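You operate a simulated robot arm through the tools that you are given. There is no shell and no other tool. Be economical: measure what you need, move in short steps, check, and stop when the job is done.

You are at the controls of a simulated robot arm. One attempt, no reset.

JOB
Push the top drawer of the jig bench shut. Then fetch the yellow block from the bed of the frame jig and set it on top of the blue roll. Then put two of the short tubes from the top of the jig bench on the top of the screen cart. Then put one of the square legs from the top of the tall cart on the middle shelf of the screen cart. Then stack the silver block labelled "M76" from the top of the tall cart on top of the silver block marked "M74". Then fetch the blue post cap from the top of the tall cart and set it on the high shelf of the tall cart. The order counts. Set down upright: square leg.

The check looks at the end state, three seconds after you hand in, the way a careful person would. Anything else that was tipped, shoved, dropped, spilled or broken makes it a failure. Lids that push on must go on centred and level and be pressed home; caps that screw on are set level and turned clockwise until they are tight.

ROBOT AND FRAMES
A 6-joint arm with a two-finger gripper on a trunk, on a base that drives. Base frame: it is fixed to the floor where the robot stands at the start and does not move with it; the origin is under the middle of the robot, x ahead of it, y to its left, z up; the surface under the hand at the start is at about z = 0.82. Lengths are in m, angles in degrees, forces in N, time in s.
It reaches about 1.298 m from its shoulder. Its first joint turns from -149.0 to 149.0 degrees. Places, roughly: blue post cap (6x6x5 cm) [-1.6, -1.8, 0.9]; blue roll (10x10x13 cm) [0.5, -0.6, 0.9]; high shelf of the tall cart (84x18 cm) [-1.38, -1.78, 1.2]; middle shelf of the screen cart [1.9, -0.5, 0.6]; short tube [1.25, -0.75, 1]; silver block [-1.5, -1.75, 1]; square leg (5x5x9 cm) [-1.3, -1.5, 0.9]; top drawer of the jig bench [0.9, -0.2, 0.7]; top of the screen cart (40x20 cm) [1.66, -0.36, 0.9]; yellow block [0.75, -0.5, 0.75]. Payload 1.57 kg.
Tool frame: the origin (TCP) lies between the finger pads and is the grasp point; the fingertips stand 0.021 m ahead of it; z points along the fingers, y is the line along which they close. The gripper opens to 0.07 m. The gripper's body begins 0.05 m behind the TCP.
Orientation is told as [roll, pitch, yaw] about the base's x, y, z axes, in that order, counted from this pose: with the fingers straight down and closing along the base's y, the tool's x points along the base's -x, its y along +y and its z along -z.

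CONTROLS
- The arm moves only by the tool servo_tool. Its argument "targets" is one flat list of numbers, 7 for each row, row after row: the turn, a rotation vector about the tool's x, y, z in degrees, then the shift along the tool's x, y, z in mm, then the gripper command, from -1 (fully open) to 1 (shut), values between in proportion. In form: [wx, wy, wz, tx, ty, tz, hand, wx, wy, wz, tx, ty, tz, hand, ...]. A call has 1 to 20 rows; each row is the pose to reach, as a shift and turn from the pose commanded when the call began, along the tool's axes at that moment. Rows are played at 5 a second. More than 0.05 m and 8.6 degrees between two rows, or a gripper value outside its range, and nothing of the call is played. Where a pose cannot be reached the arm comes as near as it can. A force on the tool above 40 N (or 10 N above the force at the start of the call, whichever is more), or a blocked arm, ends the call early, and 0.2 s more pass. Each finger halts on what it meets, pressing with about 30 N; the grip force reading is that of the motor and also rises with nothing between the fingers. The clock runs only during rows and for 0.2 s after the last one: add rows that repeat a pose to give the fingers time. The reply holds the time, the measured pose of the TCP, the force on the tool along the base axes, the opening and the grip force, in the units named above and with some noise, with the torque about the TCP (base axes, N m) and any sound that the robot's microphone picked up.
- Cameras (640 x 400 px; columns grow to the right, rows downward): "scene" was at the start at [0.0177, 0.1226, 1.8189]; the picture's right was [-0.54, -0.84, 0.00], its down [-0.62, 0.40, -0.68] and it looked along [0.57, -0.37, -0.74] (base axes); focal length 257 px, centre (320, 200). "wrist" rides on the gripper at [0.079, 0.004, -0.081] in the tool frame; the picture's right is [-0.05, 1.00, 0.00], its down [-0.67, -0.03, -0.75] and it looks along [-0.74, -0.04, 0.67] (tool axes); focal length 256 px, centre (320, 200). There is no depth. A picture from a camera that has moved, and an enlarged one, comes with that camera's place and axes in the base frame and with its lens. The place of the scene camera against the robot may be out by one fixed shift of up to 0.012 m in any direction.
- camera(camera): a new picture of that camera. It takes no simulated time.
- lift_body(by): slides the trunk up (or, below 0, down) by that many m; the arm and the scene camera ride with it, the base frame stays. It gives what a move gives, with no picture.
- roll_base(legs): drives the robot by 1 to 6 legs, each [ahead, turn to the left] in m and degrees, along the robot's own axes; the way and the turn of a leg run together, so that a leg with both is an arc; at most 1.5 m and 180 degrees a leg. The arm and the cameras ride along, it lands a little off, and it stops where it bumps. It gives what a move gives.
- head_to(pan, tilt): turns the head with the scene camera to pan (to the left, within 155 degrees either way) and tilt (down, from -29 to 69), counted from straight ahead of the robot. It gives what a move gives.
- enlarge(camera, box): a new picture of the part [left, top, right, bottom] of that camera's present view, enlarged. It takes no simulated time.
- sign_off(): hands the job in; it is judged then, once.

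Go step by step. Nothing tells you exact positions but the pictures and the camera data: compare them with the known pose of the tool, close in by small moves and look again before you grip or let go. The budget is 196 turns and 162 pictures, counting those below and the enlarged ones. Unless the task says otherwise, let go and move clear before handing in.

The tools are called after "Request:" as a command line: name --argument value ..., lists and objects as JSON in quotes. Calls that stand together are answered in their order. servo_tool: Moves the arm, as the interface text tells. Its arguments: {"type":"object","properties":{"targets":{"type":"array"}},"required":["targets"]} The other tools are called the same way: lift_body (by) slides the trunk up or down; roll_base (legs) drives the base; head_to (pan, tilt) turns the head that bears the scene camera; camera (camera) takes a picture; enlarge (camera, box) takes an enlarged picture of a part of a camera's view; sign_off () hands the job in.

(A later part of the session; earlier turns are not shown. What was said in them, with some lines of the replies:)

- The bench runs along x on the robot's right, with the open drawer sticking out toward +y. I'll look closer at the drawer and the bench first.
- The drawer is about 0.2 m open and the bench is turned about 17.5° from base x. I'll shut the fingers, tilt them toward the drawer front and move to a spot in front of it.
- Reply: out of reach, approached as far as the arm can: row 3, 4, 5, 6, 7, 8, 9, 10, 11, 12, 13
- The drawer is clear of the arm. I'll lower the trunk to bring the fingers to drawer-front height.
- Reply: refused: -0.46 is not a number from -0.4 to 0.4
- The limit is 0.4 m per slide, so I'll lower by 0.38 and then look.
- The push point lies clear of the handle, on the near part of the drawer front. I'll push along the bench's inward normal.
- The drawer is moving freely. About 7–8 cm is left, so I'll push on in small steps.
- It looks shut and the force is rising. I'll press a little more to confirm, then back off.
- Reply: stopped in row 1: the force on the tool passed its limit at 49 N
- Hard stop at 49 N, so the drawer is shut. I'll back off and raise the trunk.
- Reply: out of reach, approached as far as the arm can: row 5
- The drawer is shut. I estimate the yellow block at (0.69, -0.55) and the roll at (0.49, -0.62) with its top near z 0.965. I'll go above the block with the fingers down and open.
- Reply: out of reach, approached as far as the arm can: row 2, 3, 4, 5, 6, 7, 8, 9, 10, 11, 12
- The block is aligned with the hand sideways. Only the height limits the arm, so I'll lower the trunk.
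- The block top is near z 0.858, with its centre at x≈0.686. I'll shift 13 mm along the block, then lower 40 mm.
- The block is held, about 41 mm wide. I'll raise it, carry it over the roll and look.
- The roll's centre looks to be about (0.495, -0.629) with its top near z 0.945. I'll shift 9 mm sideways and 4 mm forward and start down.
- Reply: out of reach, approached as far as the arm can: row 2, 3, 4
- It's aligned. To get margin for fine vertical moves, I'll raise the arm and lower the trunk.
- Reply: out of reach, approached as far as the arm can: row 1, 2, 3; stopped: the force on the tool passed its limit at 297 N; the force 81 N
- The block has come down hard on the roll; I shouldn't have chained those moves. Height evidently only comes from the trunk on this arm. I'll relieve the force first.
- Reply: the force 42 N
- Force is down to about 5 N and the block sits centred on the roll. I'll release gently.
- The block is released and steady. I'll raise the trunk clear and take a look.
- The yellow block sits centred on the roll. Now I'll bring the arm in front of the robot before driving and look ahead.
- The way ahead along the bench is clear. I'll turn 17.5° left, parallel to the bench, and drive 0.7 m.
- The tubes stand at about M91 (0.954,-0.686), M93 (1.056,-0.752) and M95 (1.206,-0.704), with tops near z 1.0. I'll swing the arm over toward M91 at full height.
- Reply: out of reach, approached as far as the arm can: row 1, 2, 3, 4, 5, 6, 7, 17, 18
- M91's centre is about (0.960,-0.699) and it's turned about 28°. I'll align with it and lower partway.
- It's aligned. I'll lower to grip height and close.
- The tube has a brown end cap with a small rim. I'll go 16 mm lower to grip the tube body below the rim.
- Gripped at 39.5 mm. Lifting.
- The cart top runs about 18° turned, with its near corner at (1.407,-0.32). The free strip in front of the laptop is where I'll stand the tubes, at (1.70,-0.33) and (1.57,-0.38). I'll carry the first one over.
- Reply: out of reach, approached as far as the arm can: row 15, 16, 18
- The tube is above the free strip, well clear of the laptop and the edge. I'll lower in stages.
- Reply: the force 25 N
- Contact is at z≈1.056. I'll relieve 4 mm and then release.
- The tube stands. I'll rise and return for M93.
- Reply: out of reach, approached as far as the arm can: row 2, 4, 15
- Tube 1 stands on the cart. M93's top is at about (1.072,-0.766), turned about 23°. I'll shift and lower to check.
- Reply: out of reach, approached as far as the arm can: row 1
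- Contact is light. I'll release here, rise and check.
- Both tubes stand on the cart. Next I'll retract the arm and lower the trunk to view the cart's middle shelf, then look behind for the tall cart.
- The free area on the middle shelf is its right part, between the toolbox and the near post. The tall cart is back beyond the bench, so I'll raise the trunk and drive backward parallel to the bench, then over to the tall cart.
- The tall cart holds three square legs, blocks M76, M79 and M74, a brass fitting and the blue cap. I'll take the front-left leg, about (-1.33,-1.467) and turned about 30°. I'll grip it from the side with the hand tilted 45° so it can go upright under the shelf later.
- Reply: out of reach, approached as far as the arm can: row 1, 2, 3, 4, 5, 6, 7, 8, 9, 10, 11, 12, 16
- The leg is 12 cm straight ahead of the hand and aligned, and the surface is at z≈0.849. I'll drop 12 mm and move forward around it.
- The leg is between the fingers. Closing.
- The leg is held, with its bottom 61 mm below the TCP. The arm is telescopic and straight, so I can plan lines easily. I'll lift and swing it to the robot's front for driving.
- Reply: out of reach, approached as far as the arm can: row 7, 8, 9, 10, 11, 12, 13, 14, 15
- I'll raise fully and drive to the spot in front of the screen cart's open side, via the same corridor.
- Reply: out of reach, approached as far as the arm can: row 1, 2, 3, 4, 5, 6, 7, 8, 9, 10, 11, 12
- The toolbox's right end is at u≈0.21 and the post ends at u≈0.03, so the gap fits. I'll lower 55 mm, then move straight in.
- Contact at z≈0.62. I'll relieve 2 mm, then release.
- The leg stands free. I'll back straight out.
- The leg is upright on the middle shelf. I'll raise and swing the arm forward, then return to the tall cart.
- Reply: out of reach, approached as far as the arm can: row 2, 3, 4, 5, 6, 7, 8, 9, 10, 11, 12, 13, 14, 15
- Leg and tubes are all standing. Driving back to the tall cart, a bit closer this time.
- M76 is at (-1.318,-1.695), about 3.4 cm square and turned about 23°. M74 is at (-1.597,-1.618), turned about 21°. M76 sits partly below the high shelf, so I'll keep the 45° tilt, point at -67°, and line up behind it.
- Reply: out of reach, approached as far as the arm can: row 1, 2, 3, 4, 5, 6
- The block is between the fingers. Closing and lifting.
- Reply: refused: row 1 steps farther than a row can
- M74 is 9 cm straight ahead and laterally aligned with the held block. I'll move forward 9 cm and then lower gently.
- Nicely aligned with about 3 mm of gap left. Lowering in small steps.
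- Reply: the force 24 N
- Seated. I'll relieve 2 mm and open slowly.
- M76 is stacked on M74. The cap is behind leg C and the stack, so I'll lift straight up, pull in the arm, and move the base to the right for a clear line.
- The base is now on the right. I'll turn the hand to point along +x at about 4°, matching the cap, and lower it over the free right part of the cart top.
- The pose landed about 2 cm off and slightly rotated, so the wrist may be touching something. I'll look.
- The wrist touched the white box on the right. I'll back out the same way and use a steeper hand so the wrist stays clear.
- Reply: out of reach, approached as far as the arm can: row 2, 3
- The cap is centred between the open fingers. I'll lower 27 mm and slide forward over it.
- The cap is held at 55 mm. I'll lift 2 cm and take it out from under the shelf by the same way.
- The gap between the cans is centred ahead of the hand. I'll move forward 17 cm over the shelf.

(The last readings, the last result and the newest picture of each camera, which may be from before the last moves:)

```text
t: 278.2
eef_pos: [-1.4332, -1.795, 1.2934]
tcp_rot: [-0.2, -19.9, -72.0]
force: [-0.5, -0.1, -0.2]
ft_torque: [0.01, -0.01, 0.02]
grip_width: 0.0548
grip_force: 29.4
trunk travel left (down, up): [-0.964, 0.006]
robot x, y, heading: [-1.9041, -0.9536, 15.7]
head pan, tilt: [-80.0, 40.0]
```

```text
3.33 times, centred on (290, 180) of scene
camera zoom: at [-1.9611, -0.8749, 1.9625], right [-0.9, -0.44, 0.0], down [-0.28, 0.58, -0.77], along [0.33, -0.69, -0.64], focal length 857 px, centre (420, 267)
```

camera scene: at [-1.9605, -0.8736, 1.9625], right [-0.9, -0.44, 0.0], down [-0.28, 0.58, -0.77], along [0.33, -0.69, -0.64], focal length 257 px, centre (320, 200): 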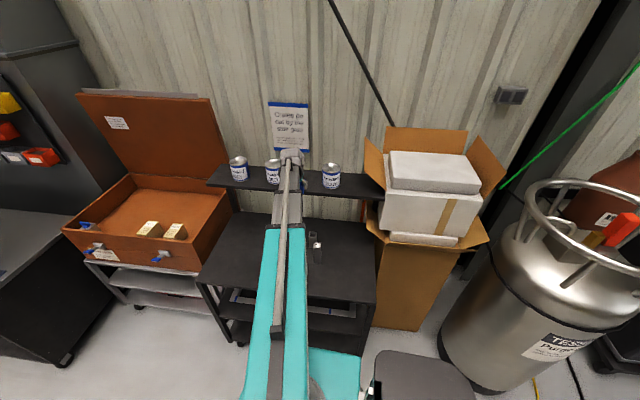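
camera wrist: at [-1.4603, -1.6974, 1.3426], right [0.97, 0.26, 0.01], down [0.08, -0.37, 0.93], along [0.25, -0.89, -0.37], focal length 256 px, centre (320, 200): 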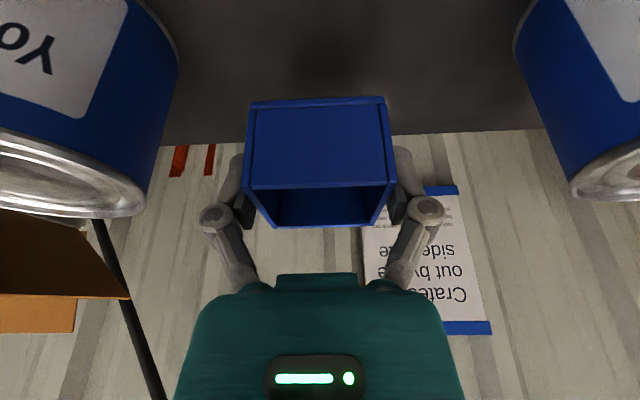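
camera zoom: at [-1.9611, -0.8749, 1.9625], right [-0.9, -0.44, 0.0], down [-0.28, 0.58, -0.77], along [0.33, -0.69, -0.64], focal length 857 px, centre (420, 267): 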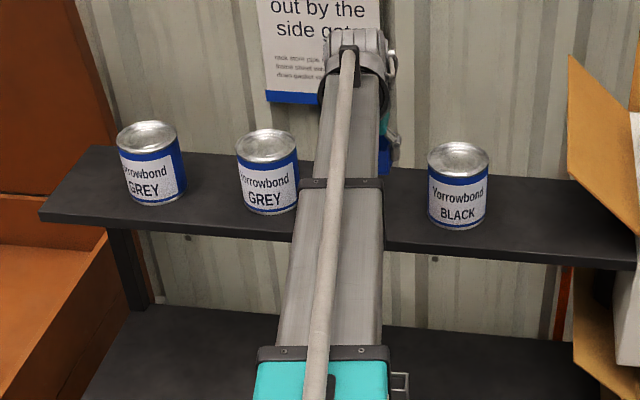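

Well placed between the cans and over the middle of the shelf. Lowering.

Request:
lift_body --by -0.05

Request:
lift_body --by -0.006

Request:
camera --camera "wrist"

```text
t: 279.2
eef_pos: [-1.4324, -1.794, 1.2442]
tcp_rot: [-0.2, -19.9, -72.0]
force: [0.1, -0.1, -0.6]
ft_torque: [0.02, 0.0, 0.01]
grip_width: 0.0551
grip_force: 29.4
trunk travel left (down, up): [-0.914, 0.056]
robot x, y, heading: [-1.9017, -0.9518, 15.8]
head pan, tilt: [-80.0, 40.0]
```

```text
t: 279.7
eef_pos: [-1.4325, -1.7934, 1.2369]
tcp_rot: [-0.2, -19.9, -72.0]
force: [0.6, -0.4, -0.3]
ft_torque: [-0.03, 0.02, 0.0]
grip_width: 0.0549
grip_force: 30.1
trunk travel left (down, up): [-0.908, 0.062]
robot x, y, heading: [-1.9039, -0.9502, 15.7]
head pan, tilt: [-80.0, 40.0]
```

```text
28 pictures are left
camera wrist: at [-1.4606, -1.6957, 1.2872], right [0.97, 0.26, 0.01], down [0.08, -0.36, 0.93], along [0.25, -0.89, -0.37], focal length 256 px, centre (320, 200)
```

wrist: 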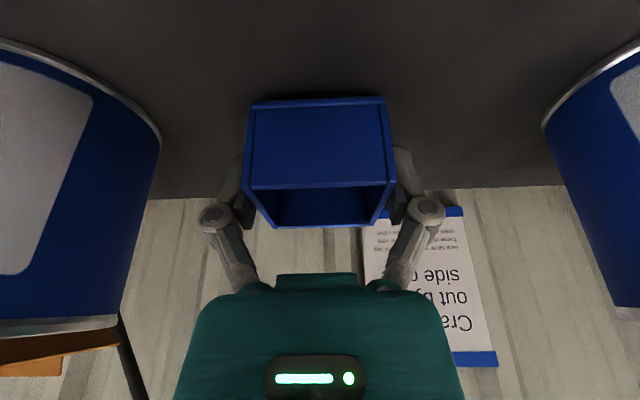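

Request:
lift_body --by -0.005

Request:
lift_body --by -0.003

```text
t: 280.3
eef_pos: [-1.433, -1.7924, 1.2337]
tcp_rot: [-0.3, -19.9, -72.0]
force: [0.0, -0.3, -0.4]
ft_torque: [-0.03, 0.0, 0.0]
grip_width: 0.0548
grip_force: 30.2
trunk travel left (down, up): [-0.903, 0.067]
robot x, y, heading: [-1.9048, -0.9532, 15.6]
head pan, tilt: [-80.0, 40.0]
```

```text
t: 280.8
eef_pos: [-1.4319, -1.7939, 1.2294]
tcp_rot: [-0.2, -19.9, -71.9]
force: [-0.2, 0.3, -0.5]
ft_torque: [0.03, -0.01, 0.0]
grip_width: 0.055
grip_force: 29.8
trunk travel left (down, up): [-0.9, 0.07]
robot x, y, heading: [-1.8992, -0.95, 15.8]
head pan, tilt: [-80.0, 40.0]
```

Request:
lift_body --by -0.004

Request:
lift_body --by -0.003

Request:
enlarge --camera "wrist" --box '[200, 60, 440, 220]'

```text
t: 281.3
eef_pos: [-1.4335, -1.7924, 1.2283]
tcp_rot: [-0.3, -20.0, -72.1]
force: [3.4, -5.3, 22.2]
ft_torque: [-0.2, -0.17, -0.04]
grip_width: 0.0548
grip_force: 30.2
trunk travel left (down, up): [-0.896, 0.074]
robot x, y, heading: [-1.9029, -0.949, 16.3]
head pan, tilt: [-80.0, 40.0]
```

```text
t: 281.8
eef_pos: [-1.4337, -1.7918, 1.2249]
tcp_rot: [-0.2, -20.0, -72.0]
force: [3.1, -3.6, 21.2]
ft_torque: [-0.16, -0.11, 0.0]
grip_width: 0.0552
grip_force: 30.5
trunk travel left (down, up): [-0.893, 0.077]
robot x, y, heading: [-1.899, -0.9522, 16.0]
head pan, tilt: [-80.0, 40.0]
```

```text
2.50 times, centred on (320, 140) of wrist
camera zoom: at [-1.4614, -1.6941, 1.2734], right [0.97, 0.26, 0.01], down [0.08, -0.36, 0.93], along [0.25, -0.89, -0.37], focal length 640 px, centre (320, 350)
```

zoom: 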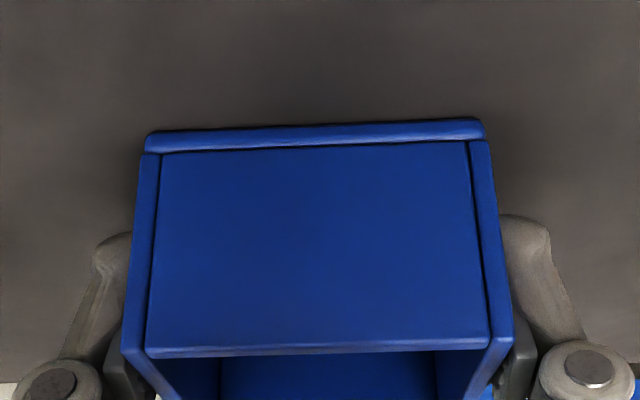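

Seated on the shelf. I'll relieve slightly and release.

Request:
lift_body --by 0.002

Request:
servo_tool --targets '[0, 0, 0, 0, 0, 0, 0, 0, 0, 0, 0, 0, 0, -0.5, 0, 0, 0, 0, 0, 0, -0.8, 0, 0, 0, 0, 0, 0, -1, 0, 0, 0, 0, 0, 0, -1, 0, 0, 0, 0, 0, 0, -1]'

Request:
camera --camera "wrist"

```text
t: 282.4
eef_pos: [-1.4331, -1.793, 1.2244]
tcp_rot: [-0.2, -19.9, -72.0]
force: [-0.4, 0.2, -0.8]
ft_torque: [0.01, -0.03, 0.0]
grip_width: 0.055
grip_force: 29.8
trunk travel left (down, up): [-0.895, 0.075]
robot x, y, heading: [-1.9043, -0.9559, 15.9]
head pan, tilt: [-80.0, 40.0]
```

```text
t: 283.8
eef_pos: [-1.4323, -1.7937, 1.2244]
tcp_rot: [-0.2, -20.0, -72.0]
force: [-0.2, -0.2, 0.3]
ft_torque: [0.03, -0.05, 0.01]
grip_width: 0.0701
grip_force: 0.1
trunk travel left (down, up): [-0.895, 0.075]
robot x, y, heading: [-1.902, -0.9493, 15.9]
head pan, tilt: [-80.0, 40.0]
```

```text
26 pictures are left
camera wrist: at [-1.4606, -1.6957, 1.2742], right [0.97, 0.26, 0.01], down [0.08, -0.36, 0.93], along [0.25, -0.89, -0.37], focal length 256 px, centre (320, 200)
```

wrist: 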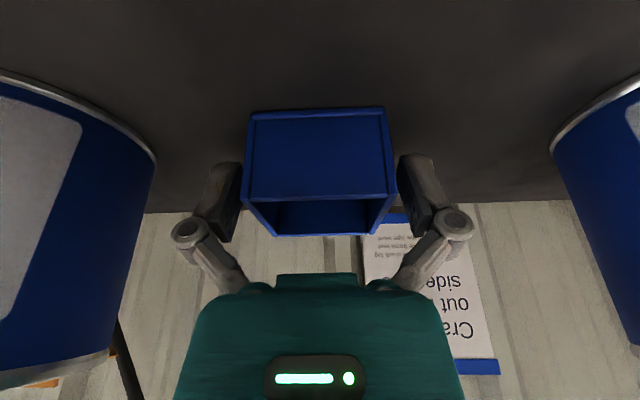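

Request:
lift_body --by 0.07

Request:
servo_tool --targets '[0, 0, 0, 39, 0, -14, -1, 0, 0, 0, 79, 0, -28.7, -1, 0, 0, 0, 118, 0, -43, -1, 0, 0, 0, 158, 0, -57.5, -1, 0, 0, 0, 190, 0, -69, -1]'

Request:
camera --camera "wrist"

Request:
enlarge --camera "scene" --box '[200, 120, 420, 300]'

```text
t: 284.8
eef_pos: [-1.4321, -1.7945, 1.294]
tcp_rot: [-0.1, -19.9, -72.0]
force: [0.3, -0.7, 0.1]
ft_torque: [0.02, 0.0, 0.0]
grip_width: 0.07
grip_force: 0.0
trunk travel left (down, up): [-0.965, 0.005]
robot x, y, heading: [-1.9019, -0.9521, 15.9]
head pan, tilt: [-80.0, 40.0]
```

```text
t: 286.0
eef_pos: [-1.4959, -1.6014, 1.2961]
tcp_rot: [-0.2, -20.0, -72.1]
force: [0.3, 0.0, 0.1]
ft_torque: [0.0, -0.02, -0.04]
grip_width: 0.0701
grip_force: 0.1
trunk travel left (down, up): [-0.965, 0.005]
robot x, y, heading: [-1.9028, -0.9523, 16.1]
head pan, tilt: [-80.0, 40.0]
```

```text
25 pictures are left
camera wrist: at [-1.5235, -1.5033, 1.3445], right [0.97, 0.26, 0.01], down [0.08, -0.36, 0.93], along [0.25, -0.89, -0.37], focal length 256 px, centre (320, 200)
```

wrist: 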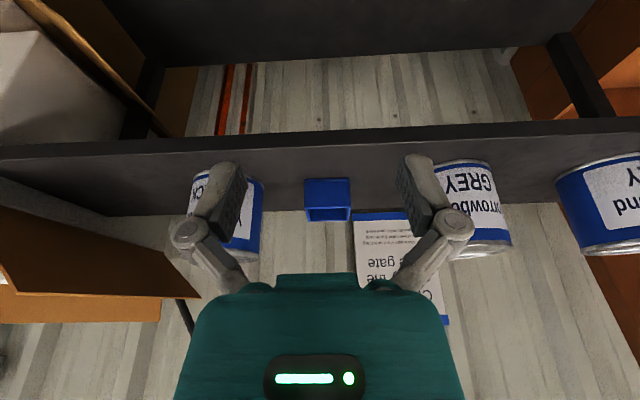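

```text
2.22 times, centred on (310, 210) of scene
camera zoom: at [-1.9617, -0.8728, 1.9634], right [-0.9, -0.44, 0.0], down [-0.28, 0.58, -0.77], along [0.33, -0.69, -0.64], focal length 571 px, centre (342, 178)
```

zoom: 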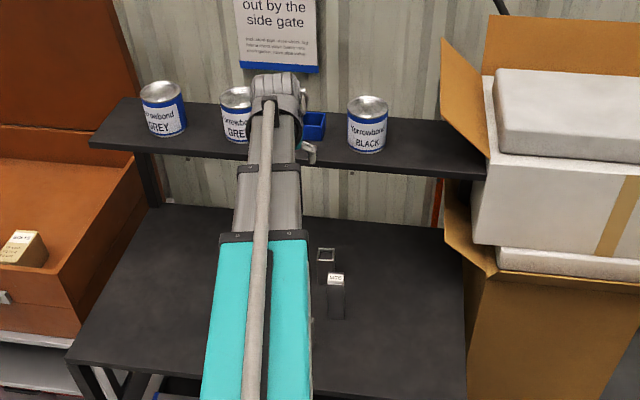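

All placed. A final check back toward the bench.

Request:
head_to --pan -6 --tilt 22

Request:
enlarge --camera "scene" --box '[220, 120, 420, 280]'

```text
t: 287.5
eef_pos: [-1.4949, -1.6027, 1.295]
tcp_rot: [-0.1, -19.8, -72.0]
force: [0.5, -0.4, 0.5]
ft_torque: [0.0, -0.01, 0.03]
grip_width: 0.07
grip_force: 0.0
trunk travel left (down, up): [-0.965, 0.005]
robot x, y, heading: [-1.9007, -0.952, 15.8]
head pan, tilt: [-6.0, 22.0]
```

```text
2.50 times, centred on (320, 200) of scene
camera zoom: at [-1.907, -0.7812, 1.9916], right [0.17, -0.99, 0.0], down [-0.37, -0.06, -0.93], along [0.91, 0.16, -0.37], focal length 643 px, centre (320, 200)
```

zoom: 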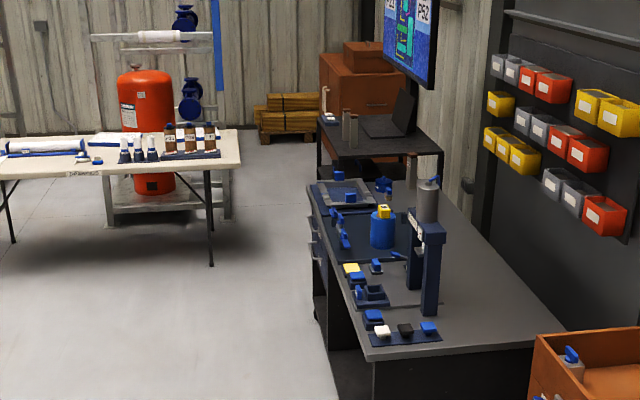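

The yellow block is on the roll, the drawer is shut, the tubes are standing and the hand is clear. I'm handing in.

Request:
sign_off

```text
The job is handed in.
```

All six steps were done in the order given and I handed the job in; I don't have the check's result.

- **Drawer:** pushed shut against its stop.
- **Yellow block:** on the blue roll, centred. It went down harder than intended (a force spike near 300 N), but the pictures showed no damage or shift.
- **Tubes:** M91 and M93 stand on the screen cart top, in front of the laptop.
- **Square leg:** upright on the middle shelf, between the toolbox and the near post.
- **M76:** stacked squarely on M74.
- **Blue post cap:** on the high shelf, between two of the paint cans, open side up as it was found.

While I was reaching for the cap, the wrist brushed the white box beside the tall cart. Comparing pictures before and after, it doesn't appear to have moved.
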